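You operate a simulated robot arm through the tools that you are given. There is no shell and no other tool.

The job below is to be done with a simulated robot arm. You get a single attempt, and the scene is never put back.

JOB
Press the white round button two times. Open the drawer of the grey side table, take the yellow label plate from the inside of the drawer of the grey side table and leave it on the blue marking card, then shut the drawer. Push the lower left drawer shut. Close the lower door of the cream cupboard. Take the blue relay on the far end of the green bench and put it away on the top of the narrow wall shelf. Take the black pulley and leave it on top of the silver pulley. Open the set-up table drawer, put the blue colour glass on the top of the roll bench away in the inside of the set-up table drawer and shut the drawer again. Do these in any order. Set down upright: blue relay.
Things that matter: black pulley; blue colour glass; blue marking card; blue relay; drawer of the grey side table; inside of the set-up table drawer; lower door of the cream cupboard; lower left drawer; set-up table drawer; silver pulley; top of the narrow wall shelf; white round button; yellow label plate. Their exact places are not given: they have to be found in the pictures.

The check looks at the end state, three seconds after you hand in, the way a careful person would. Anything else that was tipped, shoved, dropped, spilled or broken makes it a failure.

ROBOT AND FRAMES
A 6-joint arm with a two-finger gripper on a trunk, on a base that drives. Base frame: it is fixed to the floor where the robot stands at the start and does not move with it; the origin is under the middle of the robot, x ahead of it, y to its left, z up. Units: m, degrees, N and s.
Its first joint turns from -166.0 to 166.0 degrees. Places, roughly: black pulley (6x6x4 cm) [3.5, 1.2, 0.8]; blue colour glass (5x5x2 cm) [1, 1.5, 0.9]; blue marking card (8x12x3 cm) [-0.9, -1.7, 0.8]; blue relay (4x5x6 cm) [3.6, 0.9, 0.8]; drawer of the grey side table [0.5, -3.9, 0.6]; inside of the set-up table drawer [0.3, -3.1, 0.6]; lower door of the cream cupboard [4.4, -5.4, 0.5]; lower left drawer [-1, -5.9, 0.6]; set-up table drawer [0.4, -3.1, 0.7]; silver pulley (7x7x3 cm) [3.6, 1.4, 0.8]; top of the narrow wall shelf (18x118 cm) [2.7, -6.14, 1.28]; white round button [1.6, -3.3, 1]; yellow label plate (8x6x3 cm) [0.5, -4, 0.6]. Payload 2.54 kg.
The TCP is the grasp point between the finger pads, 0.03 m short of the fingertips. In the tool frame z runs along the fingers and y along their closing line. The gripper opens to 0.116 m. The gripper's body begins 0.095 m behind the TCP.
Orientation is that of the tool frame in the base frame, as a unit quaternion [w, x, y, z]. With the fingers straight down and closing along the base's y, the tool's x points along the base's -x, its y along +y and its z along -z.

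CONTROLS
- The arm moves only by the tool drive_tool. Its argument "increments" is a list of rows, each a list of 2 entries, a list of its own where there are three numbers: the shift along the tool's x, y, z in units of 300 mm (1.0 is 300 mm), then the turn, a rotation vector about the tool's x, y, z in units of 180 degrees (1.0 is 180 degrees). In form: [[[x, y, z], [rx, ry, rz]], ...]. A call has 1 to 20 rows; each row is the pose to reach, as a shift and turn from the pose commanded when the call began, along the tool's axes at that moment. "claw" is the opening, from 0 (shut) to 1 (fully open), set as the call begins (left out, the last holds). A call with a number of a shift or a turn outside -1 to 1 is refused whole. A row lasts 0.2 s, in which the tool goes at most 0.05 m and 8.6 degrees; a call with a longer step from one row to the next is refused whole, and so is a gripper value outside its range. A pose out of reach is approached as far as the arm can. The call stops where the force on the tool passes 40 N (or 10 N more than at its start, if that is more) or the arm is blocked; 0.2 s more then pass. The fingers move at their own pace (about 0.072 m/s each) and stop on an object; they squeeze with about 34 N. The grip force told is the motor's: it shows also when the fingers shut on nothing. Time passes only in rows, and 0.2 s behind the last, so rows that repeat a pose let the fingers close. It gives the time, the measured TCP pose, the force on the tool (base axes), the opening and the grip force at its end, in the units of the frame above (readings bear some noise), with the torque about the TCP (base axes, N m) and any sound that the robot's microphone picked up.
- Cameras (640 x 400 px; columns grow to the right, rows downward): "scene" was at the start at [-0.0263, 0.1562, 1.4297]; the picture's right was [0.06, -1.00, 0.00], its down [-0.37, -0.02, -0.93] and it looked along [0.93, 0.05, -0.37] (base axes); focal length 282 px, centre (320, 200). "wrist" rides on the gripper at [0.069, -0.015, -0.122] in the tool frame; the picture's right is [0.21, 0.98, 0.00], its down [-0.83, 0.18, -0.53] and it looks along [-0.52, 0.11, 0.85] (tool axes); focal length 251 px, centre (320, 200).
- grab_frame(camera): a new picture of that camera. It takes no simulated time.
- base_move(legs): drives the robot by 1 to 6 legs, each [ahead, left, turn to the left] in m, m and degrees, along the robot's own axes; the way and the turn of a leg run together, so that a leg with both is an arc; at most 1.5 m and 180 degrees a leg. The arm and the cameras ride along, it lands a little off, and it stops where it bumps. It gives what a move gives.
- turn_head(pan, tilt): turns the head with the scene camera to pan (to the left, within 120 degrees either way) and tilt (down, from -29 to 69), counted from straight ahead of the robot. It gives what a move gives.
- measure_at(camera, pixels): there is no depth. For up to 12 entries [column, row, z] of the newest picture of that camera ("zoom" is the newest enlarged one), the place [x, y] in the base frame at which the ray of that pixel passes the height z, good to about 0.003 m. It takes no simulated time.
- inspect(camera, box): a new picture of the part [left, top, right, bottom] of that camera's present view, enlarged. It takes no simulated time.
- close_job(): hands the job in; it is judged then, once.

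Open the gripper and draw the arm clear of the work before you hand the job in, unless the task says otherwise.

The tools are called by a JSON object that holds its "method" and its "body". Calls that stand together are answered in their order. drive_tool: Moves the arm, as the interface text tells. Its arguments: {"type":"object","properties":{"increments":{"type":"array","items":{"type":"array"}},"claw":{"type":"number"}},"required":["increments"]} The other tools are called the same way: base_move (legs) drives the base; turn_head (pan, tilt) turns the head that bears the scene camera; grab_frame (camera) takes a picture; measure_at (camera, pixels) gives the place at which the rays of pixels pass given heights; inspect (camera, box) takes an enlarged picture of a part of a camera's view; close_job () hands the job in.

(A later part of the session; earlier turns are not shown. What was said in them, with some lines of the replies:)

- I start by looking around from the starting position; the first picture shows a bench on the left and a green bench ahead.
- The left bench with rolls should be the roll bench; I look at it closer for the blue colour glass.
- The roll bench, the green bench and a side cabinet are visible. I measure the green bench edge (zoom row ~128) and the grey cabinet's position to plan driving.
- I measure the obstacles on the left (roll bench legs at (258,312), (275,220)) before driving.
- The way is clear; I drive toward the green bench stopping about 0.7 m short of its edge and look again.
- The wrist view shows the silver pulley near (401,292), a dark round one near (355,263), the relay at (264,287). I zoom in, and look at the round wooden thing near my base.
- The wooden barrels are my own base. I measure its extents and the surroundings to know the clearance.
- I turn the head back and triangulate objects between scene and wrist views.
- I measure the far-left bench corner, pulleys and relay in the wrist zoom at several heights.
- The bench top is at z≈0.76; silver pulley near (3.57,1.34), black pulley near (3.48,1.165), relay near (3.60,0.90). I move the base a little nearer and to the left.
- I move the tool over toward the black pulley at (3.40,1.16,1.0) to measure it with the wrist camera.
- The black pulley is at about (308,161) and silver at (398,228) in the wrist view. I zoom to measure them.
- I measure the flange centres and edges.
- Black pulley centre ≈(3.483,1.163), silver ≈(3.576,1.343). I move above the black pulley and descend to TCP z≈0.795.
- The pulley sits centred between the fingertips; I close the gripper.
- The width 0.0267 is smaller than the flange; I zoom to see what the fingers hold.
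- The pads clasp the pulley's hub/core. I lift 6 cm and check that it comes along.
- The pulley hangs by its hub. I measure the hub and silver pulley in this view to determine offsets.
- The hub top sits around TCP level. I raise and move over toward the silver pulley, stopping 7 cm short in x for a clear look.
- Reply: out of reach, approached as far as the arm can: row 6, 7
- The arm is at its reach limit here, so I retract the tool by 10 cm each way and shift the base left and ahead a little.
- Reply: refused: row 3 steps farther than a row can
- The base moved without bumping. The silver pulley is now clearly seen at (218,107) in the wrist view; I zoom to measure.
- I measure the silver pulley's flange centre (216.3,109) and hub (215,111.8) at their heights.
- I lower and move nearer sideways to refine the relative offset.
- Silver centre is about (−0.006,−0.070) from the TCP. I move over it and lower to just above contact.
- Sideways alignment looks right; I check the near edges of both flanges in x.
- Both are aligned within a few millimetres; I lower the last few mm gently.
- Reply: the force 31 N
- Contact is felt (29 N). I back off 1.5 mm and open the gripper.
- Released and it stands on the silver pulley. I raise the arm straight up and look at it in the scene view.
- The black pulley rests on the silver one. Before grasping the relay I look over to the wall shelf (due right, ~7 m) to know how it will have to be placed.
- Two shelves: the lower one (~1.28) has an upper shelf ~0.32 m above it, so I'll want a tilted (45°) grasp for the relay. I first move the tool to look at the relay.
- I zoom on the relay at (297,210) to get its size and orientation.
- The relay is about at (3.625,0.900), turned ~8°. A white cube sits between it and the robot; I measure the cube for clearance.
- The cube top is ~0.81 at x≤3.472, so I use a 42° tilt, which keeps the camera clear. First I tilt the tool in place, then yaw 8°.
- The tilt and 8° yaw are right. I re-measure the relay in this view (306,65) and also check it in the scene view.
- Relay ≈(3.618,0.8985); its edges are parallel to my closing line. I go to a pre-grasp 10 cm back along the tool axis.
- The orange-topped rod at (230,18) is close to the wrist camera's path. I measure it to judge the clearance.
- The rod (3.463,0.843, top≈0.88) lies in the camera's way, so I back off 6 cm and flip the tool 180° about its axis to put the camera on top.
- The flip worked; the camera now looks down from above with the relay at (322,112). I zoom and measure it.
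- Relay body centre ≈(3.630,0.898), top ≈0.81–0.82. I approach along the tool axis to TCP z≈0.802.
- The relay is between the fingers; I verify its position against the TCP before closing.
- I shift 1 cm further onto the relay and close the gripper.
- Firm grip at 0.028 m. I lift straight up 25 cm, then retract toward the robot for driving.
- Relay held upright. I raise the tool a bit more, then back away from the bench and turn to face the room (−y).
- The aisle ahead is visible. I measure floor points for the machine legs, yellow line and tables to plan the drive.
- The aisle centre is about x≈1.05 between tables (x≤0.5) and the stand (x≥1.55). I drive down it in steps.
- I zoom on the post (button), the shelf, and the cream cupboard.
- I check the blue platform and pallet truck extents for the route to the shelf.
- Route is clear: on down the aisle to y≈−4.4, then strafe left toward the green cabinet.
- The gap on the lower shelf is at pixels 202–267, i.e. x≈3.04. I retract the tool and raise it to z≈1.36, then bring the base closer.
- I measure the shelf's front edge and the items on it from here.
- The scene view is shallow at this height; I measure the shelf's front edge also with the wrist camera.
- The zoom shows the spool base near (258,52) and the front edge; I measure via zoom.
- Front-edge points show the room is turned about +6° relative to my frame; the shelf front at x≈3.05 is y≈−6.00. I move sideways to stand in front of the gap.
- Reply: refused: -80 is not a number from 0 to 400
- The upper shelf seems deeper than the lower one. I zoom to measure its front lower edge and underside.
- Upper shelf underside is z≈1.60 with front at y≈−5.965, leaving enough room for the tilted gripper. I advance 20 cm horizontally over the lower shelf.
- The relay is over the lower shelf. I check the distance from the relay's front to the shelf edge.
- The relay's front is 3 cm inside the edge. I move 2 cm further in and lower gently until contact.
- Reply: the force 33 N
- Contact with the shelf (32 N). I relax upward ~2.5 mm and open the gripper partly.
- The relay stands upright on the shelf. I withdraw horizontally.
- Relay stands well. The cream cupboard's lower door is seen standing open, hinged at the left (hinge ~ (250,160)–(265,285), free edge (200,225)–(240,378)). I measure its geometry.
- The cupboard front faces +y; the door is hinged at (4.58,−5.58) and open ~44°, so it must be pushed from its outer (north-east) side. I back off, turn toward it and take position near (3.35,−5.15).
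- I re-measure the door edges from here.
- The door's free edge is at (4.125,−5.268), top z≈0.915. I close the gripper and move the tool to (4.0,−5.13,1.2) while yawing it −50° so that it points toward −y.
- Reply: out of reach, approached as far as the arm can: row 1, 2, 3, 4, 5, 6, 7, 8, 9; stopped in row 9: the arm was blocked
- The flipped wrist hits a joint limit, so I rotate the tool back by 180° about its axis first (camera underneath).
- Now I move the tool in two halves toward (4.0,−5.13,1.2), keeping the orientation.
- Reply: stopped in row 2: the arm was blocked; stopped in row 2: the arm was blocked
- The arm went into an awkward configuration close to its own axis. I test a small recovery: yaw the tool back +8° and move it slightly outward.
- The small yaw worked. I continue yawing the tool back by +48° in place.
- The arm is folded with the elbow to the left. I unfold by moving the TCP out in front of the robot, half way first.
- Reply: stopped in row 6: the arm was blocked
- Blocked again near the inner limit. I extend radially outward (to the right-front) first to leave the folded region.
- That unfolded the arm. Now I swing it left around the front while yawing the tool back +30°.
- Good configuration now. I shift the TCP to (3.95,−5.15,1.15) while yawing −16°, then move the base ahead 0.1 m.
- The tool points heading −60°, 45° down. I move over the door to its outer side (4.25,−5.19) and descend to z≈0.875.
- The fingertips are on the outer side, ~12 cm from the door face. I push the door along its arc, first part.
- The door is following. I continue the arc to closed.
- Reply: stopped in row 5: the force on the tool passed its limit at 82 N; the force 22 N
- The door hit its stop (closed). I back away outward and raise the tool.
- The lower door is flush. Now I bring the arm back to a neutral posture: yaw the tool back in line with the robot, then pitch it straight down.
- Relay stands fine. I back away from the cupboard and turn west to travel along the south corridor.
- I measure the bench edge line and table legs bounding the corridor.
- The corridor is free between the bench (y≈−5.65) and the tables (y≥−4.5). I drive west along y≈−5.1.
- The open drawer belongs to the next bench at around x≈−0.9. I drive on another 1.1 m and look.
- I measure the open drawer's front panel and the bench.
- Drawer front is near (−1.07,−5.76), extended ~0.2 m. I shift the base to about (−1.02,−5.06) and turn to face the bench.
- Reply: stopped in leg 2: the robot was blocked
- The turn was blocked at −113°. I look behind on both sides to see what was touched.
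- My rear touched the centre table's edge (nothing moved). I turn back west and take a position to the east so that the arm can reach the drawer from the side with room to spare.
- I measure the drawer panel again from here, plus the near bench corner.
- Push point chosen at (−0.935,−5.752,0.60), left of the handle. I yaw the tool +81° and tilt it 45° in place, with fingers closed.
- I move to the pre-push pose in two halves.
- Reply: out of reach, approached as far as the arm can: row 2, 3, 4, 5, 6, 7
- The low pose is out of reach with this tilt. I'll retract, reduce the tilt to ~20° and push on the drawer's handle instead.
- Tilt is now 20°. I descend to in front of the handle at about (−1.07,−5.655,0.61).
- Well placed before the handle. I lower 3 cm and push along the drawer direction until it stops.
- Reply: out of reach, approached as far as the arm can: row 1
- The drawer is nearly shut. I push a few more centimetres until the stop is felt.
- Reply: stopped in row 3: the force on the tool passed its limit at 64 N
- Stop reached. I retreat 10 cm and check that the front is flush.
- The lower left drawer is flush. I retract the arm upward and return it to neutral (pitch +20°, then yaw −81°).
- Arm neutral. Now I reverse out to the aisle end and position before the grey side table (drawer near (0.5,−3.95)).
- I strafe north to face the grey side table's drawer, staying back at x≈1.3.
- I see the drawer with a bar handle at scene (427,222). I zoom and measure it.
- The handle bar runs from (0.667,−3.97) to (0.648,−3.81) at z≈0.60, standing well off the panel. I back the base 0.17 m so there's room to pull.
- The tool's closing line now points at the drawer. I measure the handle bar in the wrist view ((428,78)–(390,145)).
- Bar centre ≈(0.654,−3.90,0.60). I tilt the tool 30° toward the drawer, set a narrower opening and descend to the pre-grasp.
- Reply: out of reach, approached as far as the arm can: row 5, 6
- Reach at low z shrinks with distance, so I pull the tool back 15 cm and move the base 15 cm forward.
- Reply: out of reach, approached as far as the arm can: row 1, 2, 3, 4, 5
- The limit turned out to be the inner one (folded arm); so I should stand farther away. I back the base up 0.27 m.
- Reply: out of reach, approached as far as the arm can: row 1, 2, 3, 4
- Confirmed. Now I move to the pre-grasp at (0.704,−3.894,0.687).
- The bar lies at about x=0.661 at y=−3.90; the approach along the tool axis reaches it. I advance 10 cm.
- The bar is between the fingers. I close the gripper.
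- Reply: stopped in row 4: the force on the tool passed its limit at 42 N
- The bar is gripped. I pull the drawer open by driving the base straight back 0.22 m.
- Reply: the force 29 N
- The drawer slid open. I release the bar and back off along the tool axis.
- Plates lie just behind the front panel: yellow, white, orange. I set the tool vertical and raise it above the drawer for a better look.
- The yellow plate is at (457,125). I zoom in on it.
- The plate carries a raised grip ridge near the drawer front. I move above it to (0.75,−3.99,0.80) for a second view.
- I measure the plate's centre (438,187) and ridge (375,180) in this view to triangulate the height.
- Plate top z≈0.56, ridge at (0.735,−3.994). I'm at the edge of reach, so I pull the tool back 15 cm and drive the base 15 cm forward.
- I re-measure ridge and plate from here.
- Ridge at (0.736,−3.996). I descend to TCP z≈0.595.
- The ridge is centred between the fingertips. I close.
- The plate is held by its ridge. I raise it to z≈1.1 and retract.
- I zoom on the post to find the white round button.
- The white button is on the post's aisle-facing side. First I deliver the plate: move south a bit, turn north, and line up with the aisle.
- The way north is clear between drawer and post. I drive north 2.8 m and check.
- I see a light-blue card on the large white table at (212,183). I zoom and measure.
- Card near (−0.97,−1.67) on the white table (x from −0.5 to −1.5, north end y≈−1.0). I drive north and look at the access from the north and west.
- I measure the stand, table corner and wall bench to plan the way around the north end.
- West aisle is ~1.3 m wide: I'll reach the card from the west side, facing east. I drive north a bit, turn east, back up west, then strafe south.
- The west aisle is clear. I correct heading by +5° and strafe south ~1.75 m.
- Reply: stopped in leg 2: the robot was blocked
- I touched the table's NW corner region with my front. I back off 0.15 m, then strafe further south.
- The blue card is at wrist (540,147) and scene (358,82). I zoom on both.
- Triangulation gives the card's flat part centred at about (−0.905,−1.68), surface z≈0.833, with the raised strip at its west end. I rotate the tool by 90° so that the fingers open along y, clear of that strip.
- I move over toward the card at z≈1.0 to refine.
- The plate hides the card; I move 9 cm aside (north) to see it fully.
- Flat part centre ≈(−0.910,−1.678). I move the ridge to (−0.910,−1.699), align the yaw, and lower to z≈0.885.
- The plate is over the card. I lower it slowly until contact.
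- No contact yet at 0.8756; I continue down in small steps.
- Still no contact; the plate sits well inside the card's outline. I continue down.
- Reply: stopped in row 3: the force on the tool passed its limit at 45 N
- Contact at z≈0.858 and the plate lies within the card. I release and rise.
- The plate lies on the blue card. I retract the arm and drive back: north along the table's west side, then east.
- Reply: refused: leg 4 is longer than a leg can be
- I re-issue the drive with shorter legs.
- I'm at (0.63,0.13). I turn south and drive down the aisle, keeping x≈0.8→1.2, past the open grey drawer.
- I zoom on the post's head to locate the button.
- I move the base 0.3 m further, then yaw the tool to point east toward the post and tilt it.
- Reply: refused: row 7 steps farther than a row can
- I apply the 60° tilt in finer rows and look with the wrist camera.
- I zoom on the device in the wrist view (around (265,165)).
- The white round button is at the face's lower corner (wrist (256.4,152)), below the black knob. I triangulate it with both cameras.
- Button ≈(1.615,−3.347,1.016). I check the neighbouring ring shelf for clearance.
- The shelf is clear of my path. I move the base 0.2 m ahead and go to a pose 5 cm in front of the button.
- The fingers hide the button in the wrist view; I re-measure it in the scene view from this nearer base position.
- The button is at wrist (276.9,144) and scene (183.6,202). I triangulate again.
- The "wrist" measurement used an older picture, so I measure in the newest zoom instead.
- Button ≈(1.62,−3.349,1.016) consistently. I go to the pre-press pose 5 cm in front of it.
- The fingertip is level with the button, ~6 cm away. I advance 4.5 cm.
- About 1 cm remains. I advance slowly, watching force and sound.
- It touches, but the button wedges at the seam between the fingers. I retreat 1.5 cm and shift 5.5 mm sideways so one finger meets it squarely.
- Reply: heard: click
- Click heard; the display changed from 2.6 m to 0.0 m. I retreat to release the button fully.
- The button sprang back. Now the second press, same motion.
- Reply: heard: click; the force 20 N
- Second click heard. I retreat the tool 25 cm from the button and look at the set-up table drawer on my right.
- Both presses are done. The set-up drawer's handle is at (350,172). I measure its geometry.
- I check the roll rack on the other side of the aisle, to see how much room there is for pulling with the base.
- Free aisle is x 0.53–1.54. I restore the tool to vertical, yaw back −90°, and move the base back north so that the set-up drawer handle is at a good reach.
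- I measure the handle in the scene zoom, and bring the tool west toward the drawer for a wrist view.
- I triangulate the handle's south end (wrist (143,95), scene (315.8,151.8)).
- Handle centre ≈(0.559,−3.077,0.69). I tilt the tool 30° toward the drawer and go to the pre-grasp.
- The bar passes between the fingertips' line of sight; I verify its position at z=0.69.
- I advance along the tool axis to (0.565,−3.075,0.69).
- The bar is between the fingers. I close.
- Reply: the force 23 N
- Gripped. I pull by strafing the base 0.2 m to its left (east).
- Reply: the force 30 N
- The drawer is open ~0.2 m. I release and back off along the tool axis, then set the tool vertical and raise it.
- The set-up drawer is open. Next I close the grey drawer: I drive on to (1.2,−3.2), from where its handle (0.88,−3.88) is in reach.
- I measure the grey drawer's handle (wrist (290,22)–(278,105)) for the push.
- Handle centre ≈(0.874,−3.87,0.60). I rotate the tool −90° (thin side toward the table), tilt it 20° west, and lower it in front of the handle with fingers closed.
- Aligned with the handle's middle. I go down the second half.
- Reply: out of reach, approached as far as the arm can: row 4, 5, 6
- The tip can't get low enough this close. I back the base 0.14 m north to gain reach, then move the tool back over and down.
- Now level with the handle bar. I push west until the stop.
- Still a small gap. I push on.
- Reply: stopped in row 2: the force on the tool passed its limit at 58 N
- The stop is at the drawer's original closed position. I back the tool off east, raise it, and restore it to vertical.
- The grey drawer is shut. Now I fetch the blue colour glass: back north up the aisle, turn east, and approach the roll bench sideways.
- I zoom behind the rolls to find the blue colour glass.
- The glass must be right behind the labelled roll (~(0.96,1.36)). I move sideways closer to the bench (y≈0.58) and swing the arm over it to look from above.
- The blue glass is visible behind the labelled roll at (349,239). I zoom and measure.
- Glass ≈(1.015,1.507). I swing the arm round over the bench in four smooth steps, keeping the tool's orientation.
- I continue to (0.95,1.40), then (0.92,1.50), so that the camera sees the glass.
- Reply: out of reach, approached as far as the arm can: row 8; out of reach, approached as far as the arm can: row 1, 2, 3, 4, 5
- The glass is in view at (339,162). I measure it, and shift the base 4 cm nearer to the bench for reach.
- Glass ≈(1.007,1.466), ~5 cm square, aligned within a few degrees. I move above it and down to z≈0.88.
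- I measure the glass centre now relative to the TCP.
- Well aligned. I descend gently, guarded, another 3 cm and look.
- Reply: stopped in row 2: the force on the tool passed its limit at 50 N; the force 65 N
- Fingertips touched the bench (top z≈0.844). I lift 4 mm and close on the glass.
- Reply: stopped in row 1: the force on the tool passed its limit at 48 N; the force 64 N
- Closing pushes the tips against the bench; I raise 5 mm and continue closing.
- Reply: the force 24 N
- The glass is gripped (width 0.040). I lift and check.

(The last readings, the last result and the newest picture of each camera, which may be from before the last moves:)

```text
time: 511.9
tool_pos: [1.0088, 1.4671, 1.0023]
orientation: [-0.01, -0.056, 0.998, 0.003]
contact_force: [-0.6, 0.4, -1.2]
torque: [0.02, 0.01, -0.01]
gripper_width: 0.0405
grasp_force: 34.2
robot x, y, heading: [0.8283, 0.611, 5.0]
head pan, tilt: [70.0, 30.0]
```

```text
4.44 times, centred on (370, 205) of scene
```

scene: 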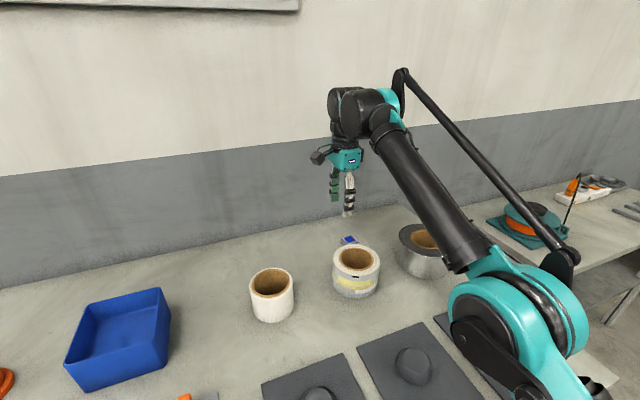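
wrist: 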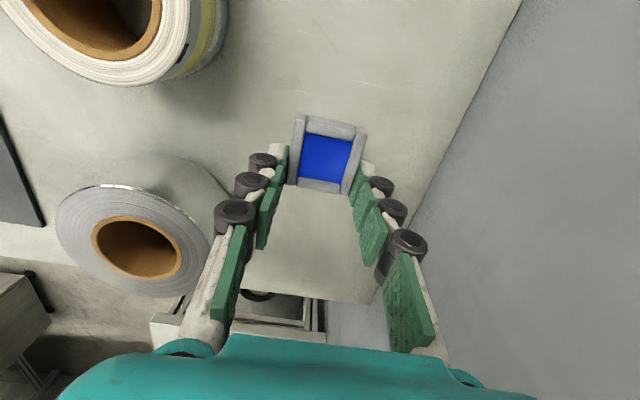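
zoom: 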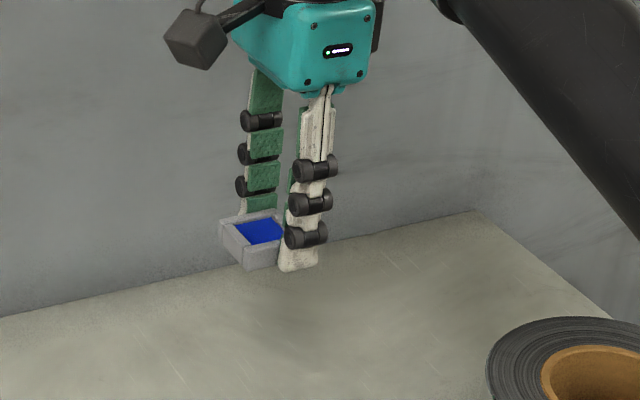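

The glass is held level. I swing the arm back the way it came, in four steps, raised to z≈1.1.

{"method": "drive_tool", "body": {"increments": [[[0, 0, -0.12], [0, 0, 0]], [[-0.075, -0.121, -0.17], [0, 0, 0]], [[-0.15, -0.243, -0.22], [0, 0, 0]], [[-0.225, -0.364, -0.27], [0, 0, 0]], [[-0.3, -0.486, -0.333], [0, 0, 0]], [[-0.375, -0.607, -0.333], [0, 0, 0]], [[-0.45, -0.729, -0.333], [0, 0, 0]], [[-0.525, -0.85, -0.333], [0, 0, 0]], [[-0.597, -0.972, -0.333], [0, 0, 0]]], "claw": 0}}

{"method": "drive_tool", "body": {"increments": [[[-0.078, -0.124, 0], [0, 0, 0]], [[-0.155, -0.2475, 0], [0, 0, 0]], [[-0.233, -0.371, 0], [0, 0, 0]], [[-0.31, -0.495, 0], [0, 0, 0]], [[-0.388, -0.619, 0], [0, 0, 0]], [[-0.465, -0.7425, 0], [0, 0, 0]], [[-0.543, -0.866, 0], [0, 0, 0]], [[-0.62, -0.99, 0], [0, 0, 0]]], "claw": 0}}

{"method": "drive_tool", "body": {"increments": [[[-0.046, -0.141, 0], [0, 0, 0]], [[-0.093, -0.283, 0], [0, 0, 0]], [[-0.139, -0.424, 0], [0, 0, 0]], [[-0.185, -0.566, 0], [0, 0, 0]], [[-0.231, -0.707, 0], [0, 0, 0]], [[-0.278, -0.849, 0], [0, 0, 0]], [[-0.324, -0.99, 0], [0, 0, 0]]], "claw": 0}}

{"method": "drive_tool", "body": {"increments": [[[-0.01, -0.163, 0], [0, 0, 0]], [[-0.02, -0.327, 0], [0, 0, 0]], [[-0.03, -0.49, 0], [0, 0, 0]], [[-0.04, -0.653, 0], [0, 0, 0]], [[-0.05, -0.817, 0], [0, 0, 0]], [[-0.06, -0.98, 0], [0, 0, 0]]], "claw": 0}}

{"method": "grab_frame", "body": {"camera": "wrist"}}

```text
time: 513.9
tool_pos: [1.2187, 1.197, 1.0963]
orientation: [-0.01, -0.057, 0.998, 0.003]
contact_force: [0.0, 0.4, -0.4]
torque: [-0.03, -0.03, 0.01]
gripper_width: 0.0403
grasp_force: 34.0
out of reach, approached as far as the arm can: row 1
robot x, y, heading: [0.8255, 0.612, 5.0]
head pan, tilt: [70.0, 30.0]
```

```text
time: 515.7
tool_pos: [1.4416, 0.9219, 1.0903]
orientation: [-0.01, -0.057, 0.998, 0.004]
contact_force: [0.0, 0.8, 0.1]
torque: [-0.02, 0.0, 0.01]
gripper_width: 0.0405
grasp_force: 34.4
robot x, y, heading: [0.8289, 0.611, 4.8]
head pan, tilt: [70.0, 30.0]
```

```text
time: 517.3
tool_pos: [1.5694, 0.6388, 1.0843]
orientation: [-0.01, -0.057, 0.998, 0.003]
contact_force: [0.2, 0.5, 0.7]
torque: [-0.01, 0.0, -0.04]
gripper_width: 0.0405
grasp_force: 33.8
robot x, y, heading: [0.8241, 0.6127, 4.9]
head pan, tilt: [70.0, 30.0]
```

```text
time: 518.7
tool_pos: [1.6201, 0.3506, 1.0804]
orientation: [-0.01, -0.057, 0.998, 0.003]
contact_force: [-0.4, 0.2, -0.1]
torque: [-0.07, -0.02, 0.03]
gripper_width: 0.0403
grasp_force: 34.1
robot x, y, heading: [0.83, 0.6158, 5.0]
head pan, tilt: [70.0, 30.0]
```

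```text
taken
```

wrist: 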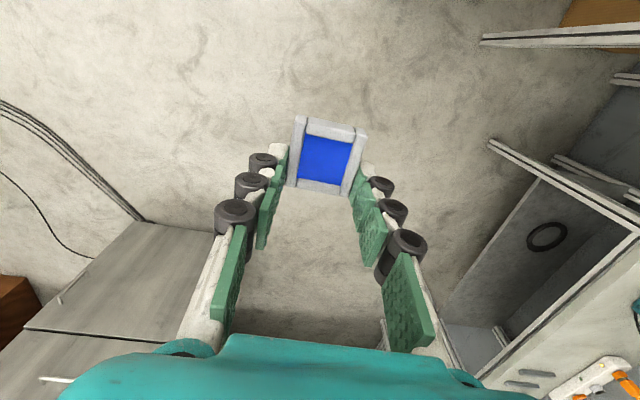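

Glass secure. I drive back: south, turn, and down the aisle to about (1.13,−2.4).

{"method": "base_move", "body": {"legs": [[0, -0.5, 0], [0, 0, -89], [1.4, 0, 0], [1.1, 0, 0]]}}

{"method": "turn_head", "body": {"pan": -40, "tilt": 45}}

{"method": "grab_frame", "body": {"camera": "scene"}}

{"method": "grab_frame", "body": {"camera": "wrist"}}

```text
time: 536.8
tool_pos: [0.8806, -3.0996, 1.0792]
orientation: [-0.004, 0.659, 0.752, 0.008]
contact_force: [0.4, -0.8, -0.7]
torque: [0.01, 0.03, -0.01]
gripper_width: 0.0405
grasp_force: 33.4
robot x, y, heading: [1.1243, -2.3022, -83.9]
head pan, tilt: [70.0, 30.0]
```

```text
time: 538.7
tool_pos: [0.8817, -3.1001, 1.08]
orientation: [-0.004, 0.659, 0.752, 0.009]
contact_force: [-0.1, -1.2, 0.2]
torque: [0.02, 0.03, -0.01]
gripper_width: 0.0407
grasp_force: 33.6
robot x, y, heading: [1.1239, -2.3011, -83.9]
head pan, tilt: [-40.0, 45.0]
```

```text
taken
```

scene: 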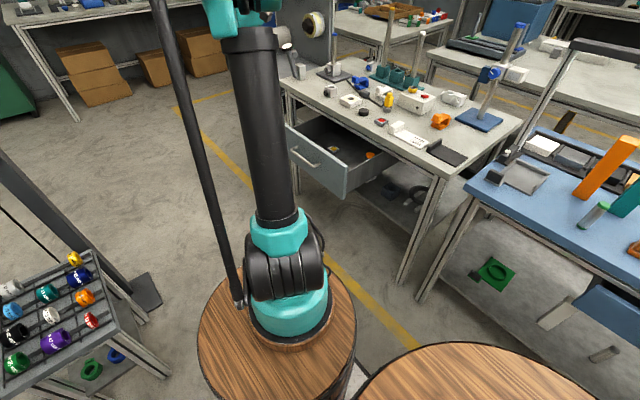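

```text
taken
```

wrist: 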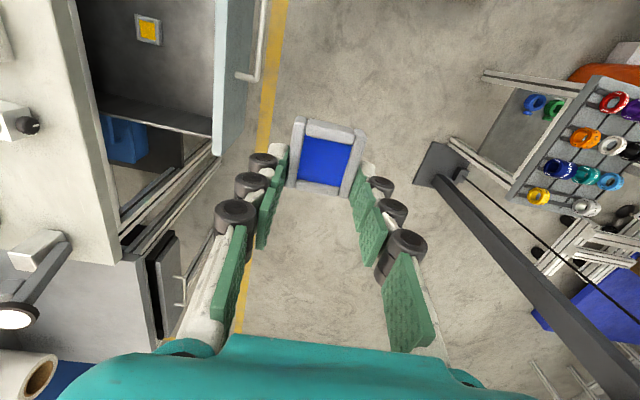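

I move the tool north-west so the wrist camera sees the drawer's interior.

{"method": "drive_tool", "body": {"increments": [[[0.11, -0.095, 0.04], [0, 0, 0]], [[0.22, -0.19, 0.08], [0, 0, 0]], [[0.33, -0.285, 0.12], [0, 0, 0]], [[0.452, -0.378, 0.167], [0, 0, 0]], [[0.452, -0.378, 0.167], [0, 0, 0]]], "claw": 0}}

{"method": "grab_frame", "body": {"camera": "wrist"}}

{"method": "inspect", "body": {"camera": "scene", "box": [275, 100, 405, 200]}}

```text
time: 539.9
tool_pos: [0.7472, -2.9785, 1.033]
orientation: [-0.005, 0.659, 0.752, 0.009]
contact_force: [0.0, 1.0, -0.1]
torque: [-0.01, -0.01, -0.01]
gripper_width: 0.0406
grasp_force: 34.2
robot x, y, heading: [1.1205, -2.2988, -83.8]
head pan, tilt: [-40.0, 45.0]
```

```text
taken
```

wrist: 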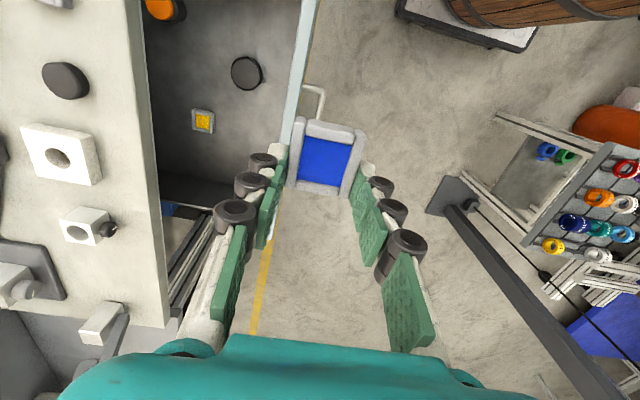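

```text
4.00 times, centred on (340, 150) of scene
```

zoom: 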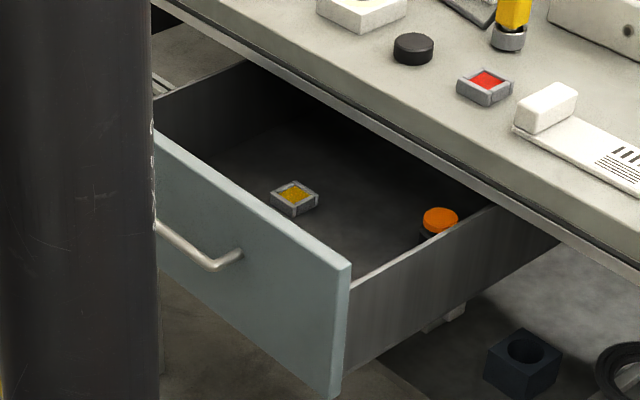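

Inside are a yellow glass, a dark round piece and an orange one. I measure them to choose a free spot.

{"method": "measure_at", "body": {"camera": "wrist", "pixels": [[203, 121, 0.64], [246, 73, 0.65], [162, 8, 0.66], [298, 60, 0.72], [275, 140, 0.63], [160, 170, 0.77], [150, 60, 0.77], [165, 175, 0.63], [235, 150, 0.63], [190, 50, 0.63]]}}

{"method": "inspect", "body": {"camera": "wrist", "box": [120, 0, 320, 220]}}

```text
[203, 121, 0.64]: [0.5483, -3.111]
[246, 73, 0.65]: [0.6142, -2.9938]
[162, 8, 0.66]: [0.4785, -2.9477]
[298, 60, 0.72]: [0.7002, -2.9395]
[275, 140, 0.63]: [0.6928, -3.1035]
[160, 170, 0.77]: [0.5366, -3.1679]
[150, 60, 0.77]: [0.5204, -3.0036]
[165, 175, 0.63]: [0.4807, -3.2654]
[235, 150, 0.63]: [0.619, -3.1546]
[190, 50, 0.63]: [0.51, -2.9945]
```

```text
1.82 times, centred on (220, 110) of wrist
```

zoom: 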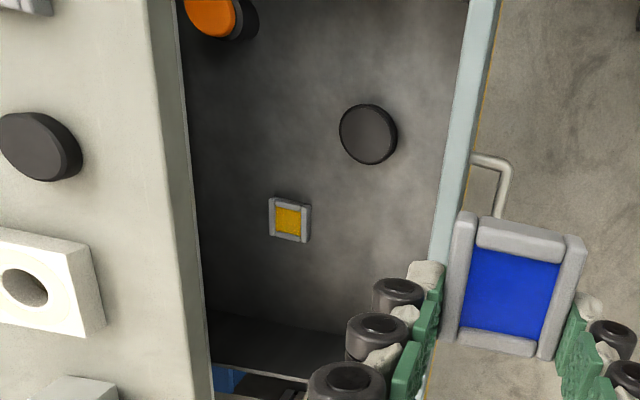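

A free spot is around (0.63,−3.12), between the yellow glass and the front panel. I move above it and down to z≈0.83.

{"method": "drive_tool", "body": {"increments": [[[-0.105, -0.112, 0], [0, 0, 0]], [[-0.21, -0.224, 0], [0, 0, 0]], [[-0.315, -0.336, 0], [0, 0, 0]], [[-0.417, -0.448, 0], [0, 0, 0]], [[-0.417, -0.448, 0.16], [0, 0, 0]], [[-0.417, -0.448, 0.32], [0, 0, 0]], [[-0.417, -0.448, 0.48], [0, 0, 0]], [[-0.417, -0.448, 0.64], [0, 0, 0]], [[-0.417, -0.448, 0.64], [0, 0, 0]]], "claw": 0}}

{"method": "grab_frame", "body": {"camera": "wrist"}}

{"method": "inspect", "body": {"camera": "scene", "box": [275, 80, 405, 200]}}

```text
time: 541.9
tool_pos: [0.6356, -3.1139, 0.8382]
orientation: [-0.005, 0.658, 0.753, 0.009]
contact_force: [-0.4, -0.3, -0.3]
torque: [0.0, 0.02, -0.02]
gripper_width: 0.0405
grasp_force: 33.9
robot x, y, heading: [1.1239, -2.3034, -83.9]
head pan, tilt: [-40.0, 45.0]
```

```text
taken
```

wrist: 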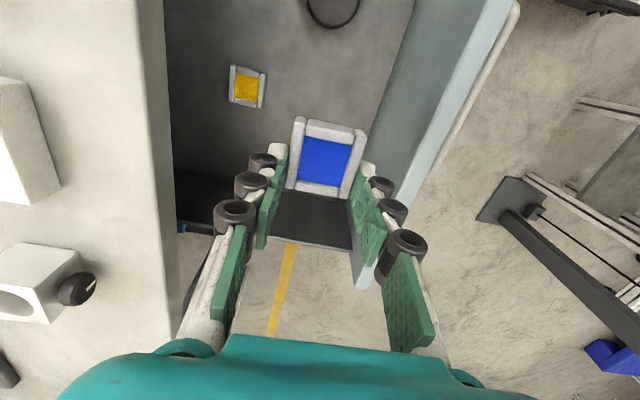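

```text
3.33 times, centred on (340, 140) of scene
```

zoom: 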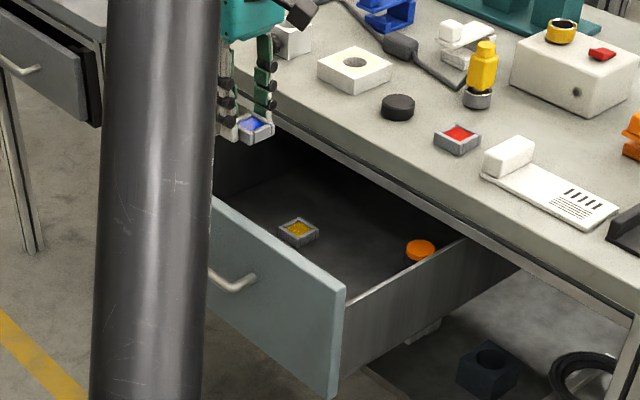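

I verify positions of neighbours from here.

{"method": "measure_at", "body": {"camera": "wrist", "pixels": [[247, 87, 0.64], [247, 87, 0.62], [333, 10, 0.64], [375, 110, 0.62], [455, 60, 0.74], [400, 185, 0.74], [165, 120, 0.77], [300, 245, 0.7]]}}

```text
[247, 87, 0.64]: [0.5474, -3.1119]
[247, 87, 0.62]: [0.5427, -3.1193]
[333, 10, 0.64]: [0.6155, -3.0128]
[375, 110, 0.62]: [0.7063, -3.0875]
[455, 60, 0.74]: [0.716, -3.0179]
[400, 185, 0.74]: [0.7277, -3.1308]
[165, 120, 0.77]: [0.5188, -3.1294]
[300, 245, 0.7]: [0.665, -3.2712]
```

The floor is at z≈0.62 and the spot is clear. I lower to z≈0.67.

{"method": "drive_tool", "body": {"increments": [[[0, 0, 0.14], [0, 0, 0]], [[0, 0, 0.28], [0, 0, 0]], [[0, 0, 0.42], [0, 0, 0]], [[0, 0, 0.52], [0, 0, 0]], [[0, 0, 0.56], [0, 0, 0]], [[0, 0, 0.56], [0, 0, 0]]], "claw": 0}}

{"method": "grab_frame", "body": {"camera": "wrist"}}

```text
time: 543.3
tool_pos: [0.6359, -3.1137, 0.669]
orientation: [-0.005, 0.659, 0.752, 0.01]
contact_force: [0.0, -0.6, -0.1]
torque: [0.01, 0.03, -0.02]
gripper_width: 0.0405
grasp_force: 33.6
robot x, y, heading: [1.1247, -2.2992, -84.0]
head pan, tilt: [-40.0, 45.0]
```

```text
taken
```

wrist: 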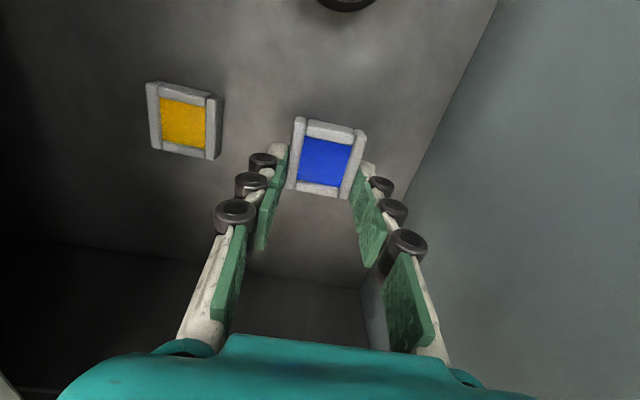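

Close above the floor. I lower slowly until contact.

{"method": "drive_tool", "body": {"increments": [[[0, 0, 0.012], [0, 0, 0]], [[0, 0, 0.024], [0, 0, 0]], [[0, 0, 0.036], [0, 0, 0]], [[0, 0, 0.048], [0, 0, 0]], [[0, 0, 0.06], [0, 0, 0]], [[0, 0, 0.072], [0, 0, 0]]], "claw": 0}}

{"method": "grab_frame", "body": {"camera": "wrist"}}

```text
time: 544.7
tool_pos: [0.6348, -3.1131, 0.6459]
orientation: [-0.005, 0.659, 0.752, 0.009]
contact_force: [0.7, -0.3, -0.4]
torque: [-0.02, 0.03, -0.01]
gripper_width: 0.0404
grasp_force: 33.9
robot x, y, heading: [1.125, -2.303, -83.8]
head pan, tilt: [-40.0, 45.0]
```

```text
taken
```

wrist: 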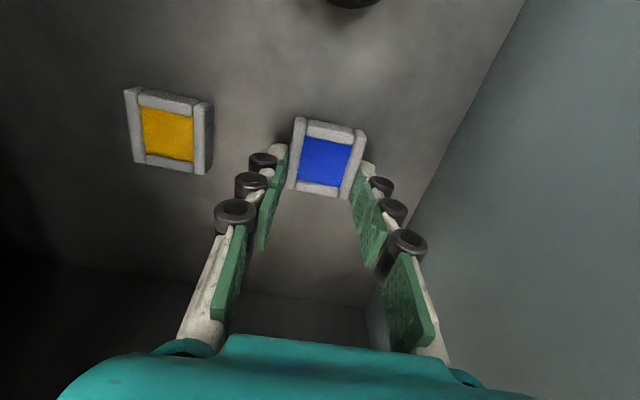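

No contact yet; I continue down in 3 mm steps.

{"method": "drive_tool", "body": {"increments": [[[0, 0, 0.01], [0, 0, 0]], [[0, 0, 0.02], [0, 0, 0]], [[0, 0, 0.03], [0, 0, 0]], [[0, 0, 0.04], [0, 0, 0]], [[0, 0, 0.05], [0, 0, 0]], [[0, 0, 0.06], [0, 0, 0]]], "claw": 0}}

{"method": "grab_frame", "body": {"camera": "wrist"}}

```text
time: 545.5
tool_pos: [0.6366, -3.1136, 0.6415]
orientation: [-0.005, 0.658, 0.753, 0.008]
contact_force: [0.3, 2.7, 21.4]
torque: [-0.21, 0.46, -0.01]
gripper_width: 0.0406
grasp_force: 34.3
robot x, y, heading: [1.1254, -2.3027, -83.8]
head pan, tilt: [-40.0, 45.0]
stopped in row 4: the force on the tool passed its limit at 48 N (the readings are from after the stop); the commanded pose is now the measured one
```

```text
taken
```

wrist: 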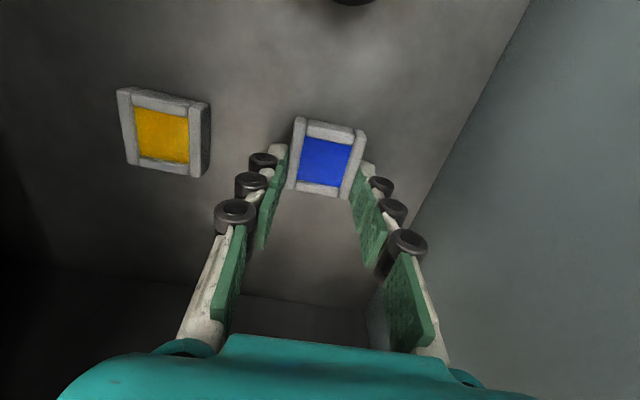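

The glass rests on the drawer floor. I open the gripper moderately and rise straight up.

{"method": "drive_tool", "body": {"increments": [[[0, 0, -0.005], [0, 0, 0]], [[0, 0, -0.005], [0, 0, 0]], [[0, 0, -0.005], [0, 0, 0]]], "claw": 0.52}}

{"method": "drive_tool", "body": {"increments": [[[0, 0, -0.05], [0, 0, 0]], [[0, 0, -0.15], [0, 0, 0]], [[0, 0, -0.3], [0, 0, 0]], [[0, 0, -0.45], [0, 0, 0]], [[0, 0, -0.6], [0, 0, 0]], [[0, 0, -0.75], [0, 0, 0]], [[0, 0, -0.9], [0, 0, 0]]], "claw": 0.52}}

{"method": "grab_frame", "body": {"camera": "wrist"}}

{"method": "inspect", "body": {"camera": "scene", "box": [275, 80, 405, 200]}}

```text
time: 546.3
tool_pos: [0.635, -3.1151, 0.6408]
orientation: [-0.004, 0.659, 0.752, 0.008]
contact_force: [-1.0, 1.0, 0.1]
torque: [0.04, -0.01, 0.04]
gripper_width: 0.0603
grasp_force: 0.0
robot x, y, heading: [1.1229, -2.3022, -84.1]
head pan, tilt: [-40.0, 45.0]
```

```text
time: 547.9
tool_pos: [0.6344, -3.1187, 0.9081]
orientation: [-0.004, 0.658, 0.753, 0.009]
contact_force: [-0.4, -0.1, 0.0]
torque: [0.01, 0.02, -0.04]
gripper_width: 0.0602
grasp_force: 0.1
robot x, y, heading: [1.1247, -2.2992, -83.8]
head pan, tilt: [-40.0, 45.0]
```

```text
taken
```

wrist: 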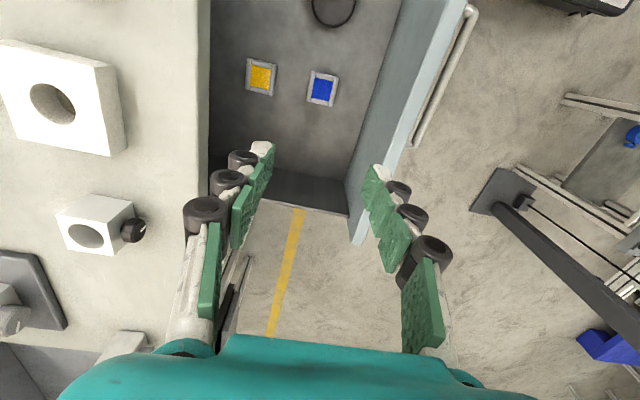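

```text
3.33 times, centred on (340, 140) of scene
```

zoom: 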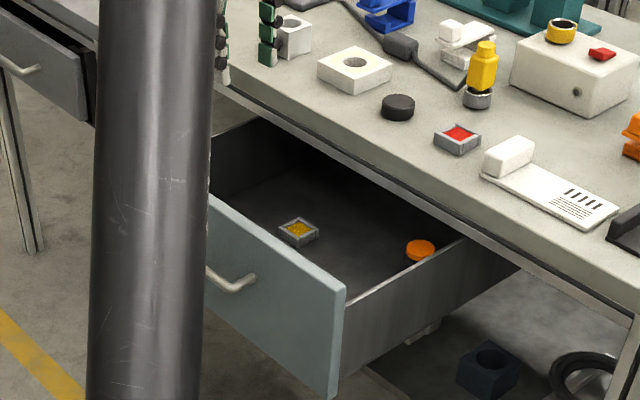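

The blue glass lies in the drawer beside the yellow one. To shut it, I move the tool to the east of the handle, rotate −90° and tilt 20° west with closed fingers.

{"method": "drive_tool", "body": {"increments": [[[0.02, 0.13, -0.05], [0, 0, 0]], [[0.04, 0.26, -0.1], [0, 0, 0]], [[0.06, 0.39, -0.15], [0, 0, 0]], [[0.08, 0.53, -0.167], [0, 0, 0]], [[0.111, 0.686, -0.167], [0, 0, 0]]], "claw": 0}}

{"method": "drive_tool", "body": {"increments": [[[0, 0, 0], [0, 0, 0.0455]], [[0, 0, 0], [0, 0, 0.091]], [[0, 0, 0], [0, 0, 0.1365]], [[0, 0, 0], [0, 0, 0.182]], [[0, 0, 0], [0, 0, 0.2275]], [[0, 0, 0], [0, 0, 0.273]], [[0, 0, 0], [0, 0, 0.3185]], [[0, 0, 0], [0, 0, 0.364]], [[0, 0, 0], [0, 0, 0.4095]], [[0, 0, 0], [0, 0, 0.455]], [[0, 0, 0], [0, 0, 0.495]], [[0, 0, 0], [0, 0, 0.495]]], "claw": 0}}

{"method": "drive_tool", "body": {"increments": [[[0, 0, 0], [0, -0.04, 0]], [[0, 0, 0], [0, -0.08, 0]], [[0, 0, 0], [0, -0.111, 0]], [[0, 0, 0], [0, -0.111, 0]]], "claw": 0}}

{"method": "grab_frame", "body": {"camera": "wrist"}}

```text
time: 549.1
tool_pos: [0.8321, -3.0568, 0.9646]
orientation: [-0.005, 0.659, 0.752, 0.009]
contact_force: [0.1, -0.3, 0.4]
torque: [0.03, -0.03, 0.02]
gripper_width: 0.0
grasp_force: 29.0
robot x, y, heading: [1.1252, -2.2994, -84.0]
head pan, tilt: [-40.0, 45.0]
```

```text
time: 551.7
tool_pos: [0.8346, -3.0591, 0.9629]
orientation: [-0.009, 0.997, 0.074, 0.002]
contact_force: [-0.6, -0.4, 0.0]
torque: [-0.03, 0.0, -0.01]
gripper_width: 0.0
grasp_force: 28.4
robot x, y, heading: [1.1258, -2.301, -83.9]
head pan, tilt: [-40.0, 45.0]
```

```text
time: 552.7
tool_pos: [0.8337, -3.0585, 0.9636]
orientation: [0.005, 0.982, 0.075, -0.171]
contact_force: [0.5, 0.1, -0.1]
torque: [0.01, -0.01, 0.02]
gripper_width: 0.0002
grasp_force: 28.4
robot x, y, heading: [1.1225, -2.3008, -84.2]
head pan, tilt: [-40.0, 45.0]
```

```text
taken
```

wrist: 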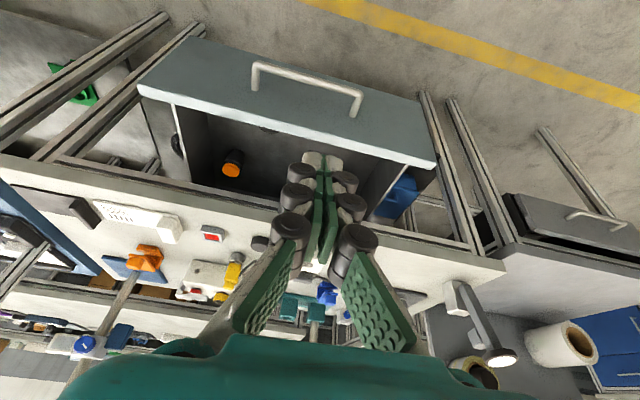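

Aligned with the handle's middle. I lower in front of it to z≈0.70.

{"method": "drive_tool", "body": {"increments": [[[0.043, 0, 0.14], [0, 0, 0]], [[0.086, 0, 0.28], [0, 0, 0]], [[0.129, 0, 0.42], [0, 0, 0]], [[0.172, 0, 0.56], [0, 0, 0]], [[0.215, 0, 0.7], [0, 0, 0]], [[0.258, 0, 0.842], [0, 0, 0]], [[0.258, 0, 0.842], [0, 0, 0]]], "claw": 0}}

{"method": "grab_frame", "body": {"camera": "wrist"}}

```text
time: 554.3
tool_pos: [0.8207, -3.0589, 0.7015]
orientation: [0.004, 0.982, 0.075, -0.171]
contact_force: [0.9, -0.3, 0.3]
torque: [-0.01, -0.01, 0.02]
gripper_width: 0.0
grasp_force: 28.7
robot x, y, heading: [1.1238, -2.2987, -84.1]
head pan, tilt: [-40.0, 45.0]
```

```text
taken
```

wrist: 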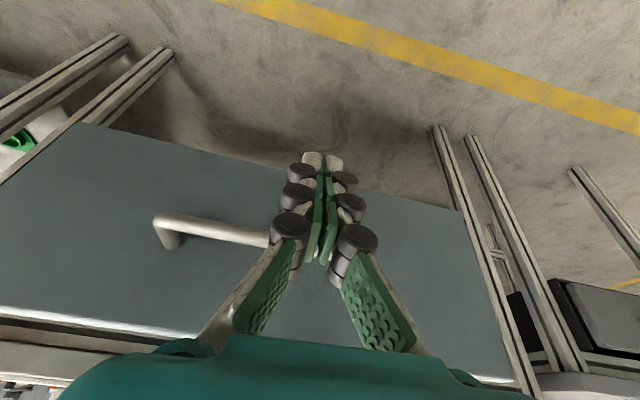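

I push west: first most of the way.

{"method": "drive_tool", "body": {"increments": [[[-0.12, 0, 0.044], [0, 0, 0]], [[-0.24, 0, 0.087], [0, 0, 0]], [[-0.36, 0, 0.131], [0, 0, 0]], [[-0.48, 0, 0.174], [0, 0, 0]], [[-0.6, 0, 0.218], [0, 0, 0]], [[-0.66, 0, 0.24], [0, 0, 0]]], "claw": 0}}

{"method": "grab_frame", "body": {"camera": "wrist"}}

```text
time: 555.7
tool_pos: [0.6117, -3.0876, 0.6979]
orientation: [0.003, 0.982, 0.075, -0.171]
contact_force: [1.1, 0.0, 0.1]
torque: [-0.03, 0.03, 0.01]
gripper_width: 0.0
grasp_force: 28.2
robot x, y, heading: [1.1273, -2.3009, -84.0]
head pan, tilt: [-40.0, 45.0]
```

```text
taken
```

wrist: 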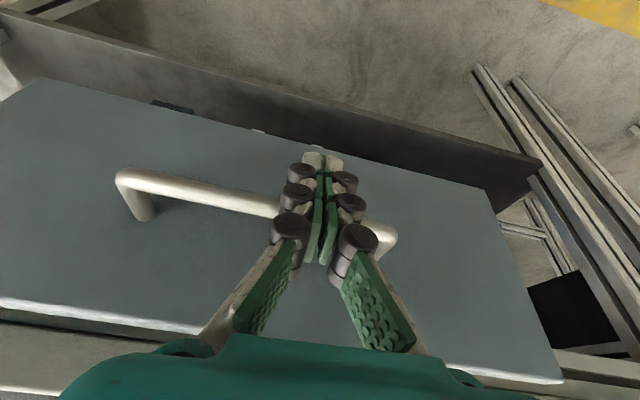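

I push the remaining couple of centimetres until the stop is felt.

{"method": "drive_tool", "body": {"increments": [[[-0.03, 0, 0.011], [0, 0, 0]], [[-0.06, 0, 0.022], [0, 0, 0]], [[-0.09, 0, 0.033], [0, 0, 0]], [[-0.12, 0, 0.044], [0, 0, 0]], [[-0.15, 0, 0.055], [0, 0, 0]], [[-0.18, 0, 0.066], [0, 0, 0]]], "claw": 0}}

{"method": "grab_frame", "body": {"camera": "wrist"}}

```text
time: 556.6
tool_pos: [0.5882, -3.0895, 0.6956]
orientation: [0.003, 0.983, 0.076, -0.166]
contact_force: [4.2, 1.1, -1.3]
torque: [0.04, 0.02, -0.04]
gripper_width: 0.0001
grasp_force: 28.6
robot x, y, heading: [1.1269, -2.3008, -83.8]
head pan, tilt: [-40.0, 45.0]
stopped in row 4: the force on the tool passed its limit at 55 N (the readings are from after the stop); the commanded pose is now the measured one
```

```text
taken
```

wrist: 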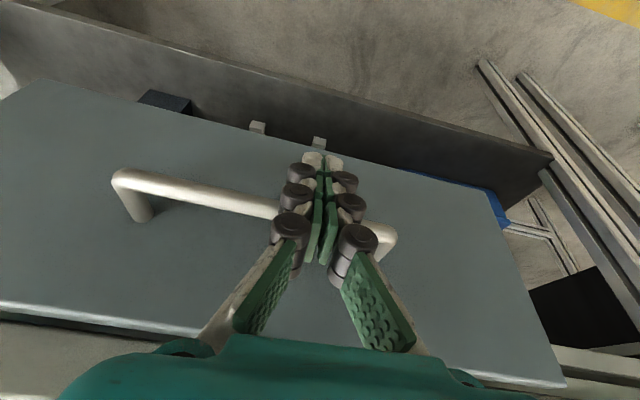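

Stop reached at the original closed position. I back off, raise the arm and check both drawers.

{"method": "drive_tool", "body": {"increments": [[[0.12, 0, -0.044], [0, 0, 0]], [[0.24, 0, -0.087], [0, 0, 0]], [[0.36, 0, -0.131], [0, 0, 0]], [[0.48, 0, -0.174], [0, 0, 0]], [[0.6, 0, -0.218], [0, 0, 0]], [[0.55, 0, -0.36], [0, 0, 0]], [[0.5, 0, -0.5], [0, 0, 0]], [[0.45, 0, -0.64], [0, 0, 0]], [[0.4, 0, -0.78], [0, 0, 0]], [[0.35, 0, -0.92], [0, 0, 0]], [[0.35, 0, -0.92], [0, 0, 0]]], "claw": 0}}

{"method": "drive_tool", "body": {"increments": [[[0.05, 0, -0.1], [0, 0.04, 0]], [[0.1, 0, -0.2], [0, 0.08, 0]], [[0.15, 0, -0.3], [0, 0.111, 0]], [[0.2, 0, -0.4], [0, 0.111, 0]], [[0.2, 0, -0.4], [0, 0.111, 0]]], "claw": 0.5}}

{"method": "turn_head", "body": {"pan": -35, "tilt": 40}}

{"method": "grab_frame", "body": {"camera": "scene"}}

{"method": "grab_frame", "body": {"camera": "wrist"}}

```text
time: 559.0
tool_pos: [0.776, -3.0672, 0.9207]
orientation: [0.002, 0.983, 0.076, -0.166]
contact_force: [-0.1, -0.8, -0.5]
torque: [-0.01, 0.0, 0.0]
gripper_width: 0.0
grasp_force: 28.8
robot x, y, heading: [1.1236, -2.3021, -84.1]
head pan, tilt: [-40.0, 45.0]
```

```text
time: 560.2
tool_pos: [0.8716, -3.0536, 1.0146]
orientation: [-0.011, 0.997, 0.073, 0.006]
contact_force: [0.4, 0.0, 1.4]
torque: [0.03, 0.02, -0.03]
gripper_width: 0.0579
grasp_force: 0.0
robot x, y, heading: [1.1258, -2.3037, -83.8]
head pan, tilt: [-40.0, 45.0]
```

```text
time: 560.8
tool_pos: [0.871, -3.0533, 1.0142]
orientation: [-0.011, 0.997, 0.075, 0.006]
contact_force: [0.0, -0.8, 0.1]
torque: [-0.01, 0.0, -0.01]
gripper_width: 0.058
grasp_force: 0.1
robot x, y, heading: [1.1276, -2.3047, -84.1]
head pan, tilt: [-35.0, 40.0]
```

```text
taken
```

scene: 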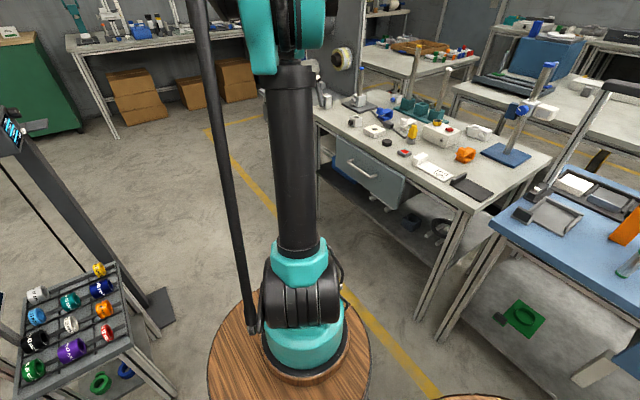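

```text
taken
```

wrist: 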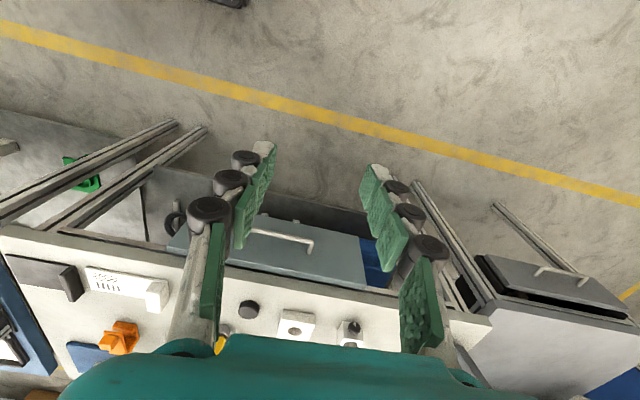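

Set-up drawer is shut. I measure the grey drawer's handle to compare with its original closed position.

{"method": "inspect", "body": {"camera": "wrist", "box": [440, 220, 640, 340]}}

{"method": "measure_at", "body": {"camera": "wrist", "pixels": [[541, 268, 0.6], [588, 281, 0.6], [490, 318, 0.73], [610, 325, 0.73]]}}

```text
3.20 times, centred on (540, 280) of wrist
```

zoom: 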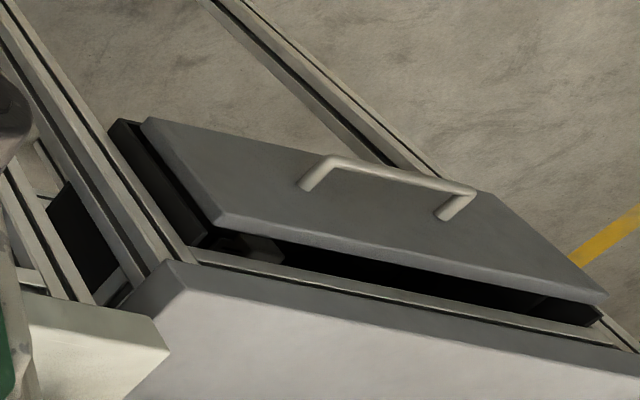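

```text
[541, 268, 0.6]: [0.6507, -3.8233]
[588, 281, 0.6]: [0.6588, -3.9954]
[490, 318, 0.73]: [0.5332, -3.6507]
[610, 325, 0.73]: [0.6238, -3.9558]
```

The handle is exactly where it was at the start, so the grey drawer is shut. I open the gripper fully, raise the arm clear over the aisle, and take a last look.

{"method": "drive_tool", "body": {"increments": [[[0.1, 0, -0.1], [0, 0, 0]], [[0.2, 0, -0.2], [0, 0, 0]], [[0.3, 0, -0.3], [0, 0, 0]], [[0.3, 0, -0.3], [0, 0, 0]]], "claw": 1}}

{"method": "turn_head", "body": {"pan": 0, "tilt": 20}}

{"method": "grab_frame", "body": {"camera": "scene"}}

{"method": "inspect", "body": {"camera": "scene", "box": [0, 0, 320, 200]}}

```text
time: 561.8
tool_pos: [0.96, -3.0436, 1.1084]
orientation: [-0.011, 0.997, 0.074, 0.005]
contact_force: [0.5, -0.3, 0.0]
torque: [0.0, -0.02, -0.02]
gripper_width: 0.1158
grasp_force: 0.1
robot x, y, heading: [1.1254, -2.3015, -84.0]
head pan, tilt: [-35.0, 40.0]
```

```text
time: 562.9
tool_pos: [0.9606, -3.0439, 1.1082]
orientation: [-0.011, 0.997, 0.075, 0.006]
contact_force: [0.2, -0.2, 0.1]
torque: [0.02, 0.03, -0.01]
gripper_width: 0.1163
grasp_force: 0.0
robot x, y, heading: [1.1253, -2.2973, -83.9]
head pan, tilt: [0.0, 20.0]
```

```text
taken
```

scene: 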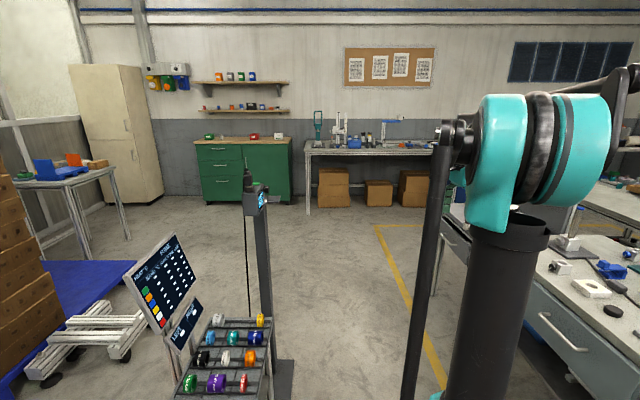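

```text
2.00 times, centred on (160, 100) of scene
```

zoom: 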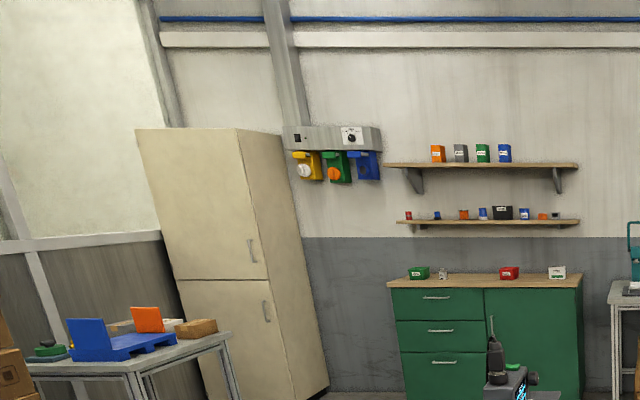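

The cupboard door is closed, the relay stands on the lower shelf, both drawers are shut, and the gripper is open with the arm clear. I hand the job in.

{"method": "close_job", "body": {}}

```text
The job is handed in.
```

I carried out every item on the list and handed the job in; no result came back to me.

| Job | What I saw |
|---|---|
| White round button | Pressed twice, with a click each time. The display went from 2.6 m to 0.0 m on the first press. |
| Yellow label plate | Taken from the grey side table drawer and lying flat on the blue marking card. |
| Grey side table drawer | Pushed to its stop, with the handle back where it started. Its front stands a few centimetres off the table, as it did before I touched it. |
| Lower left drawer | Shut and flush with the drawers beside it. |
| Lower door of the cream cupboard | Closed and flush. |
| Blue relay | Standing upright on the lower of the two wall shelves, the one at about 1.28 m, between the red can and the orange spool. |
| Black pulley | Resting on the silver pulley, aligned to within a few millimetres. |
| Blue colour glass | Set down inside the set-up table drawer, next to the yellow glass. |
| Set-up table drawer | Pushed to its stop. I can't see how the glass sits now that it is shut. |

**Base contacts:** The base was blocked by furniture twice: my rear against the centre table's edge, and my front near a corner of the white table that holds the card. Nothing looked moved in the pictures afterwards.

**Button touch:** I also touched the button lightly once before the two presses. There was no click and the display did not change.
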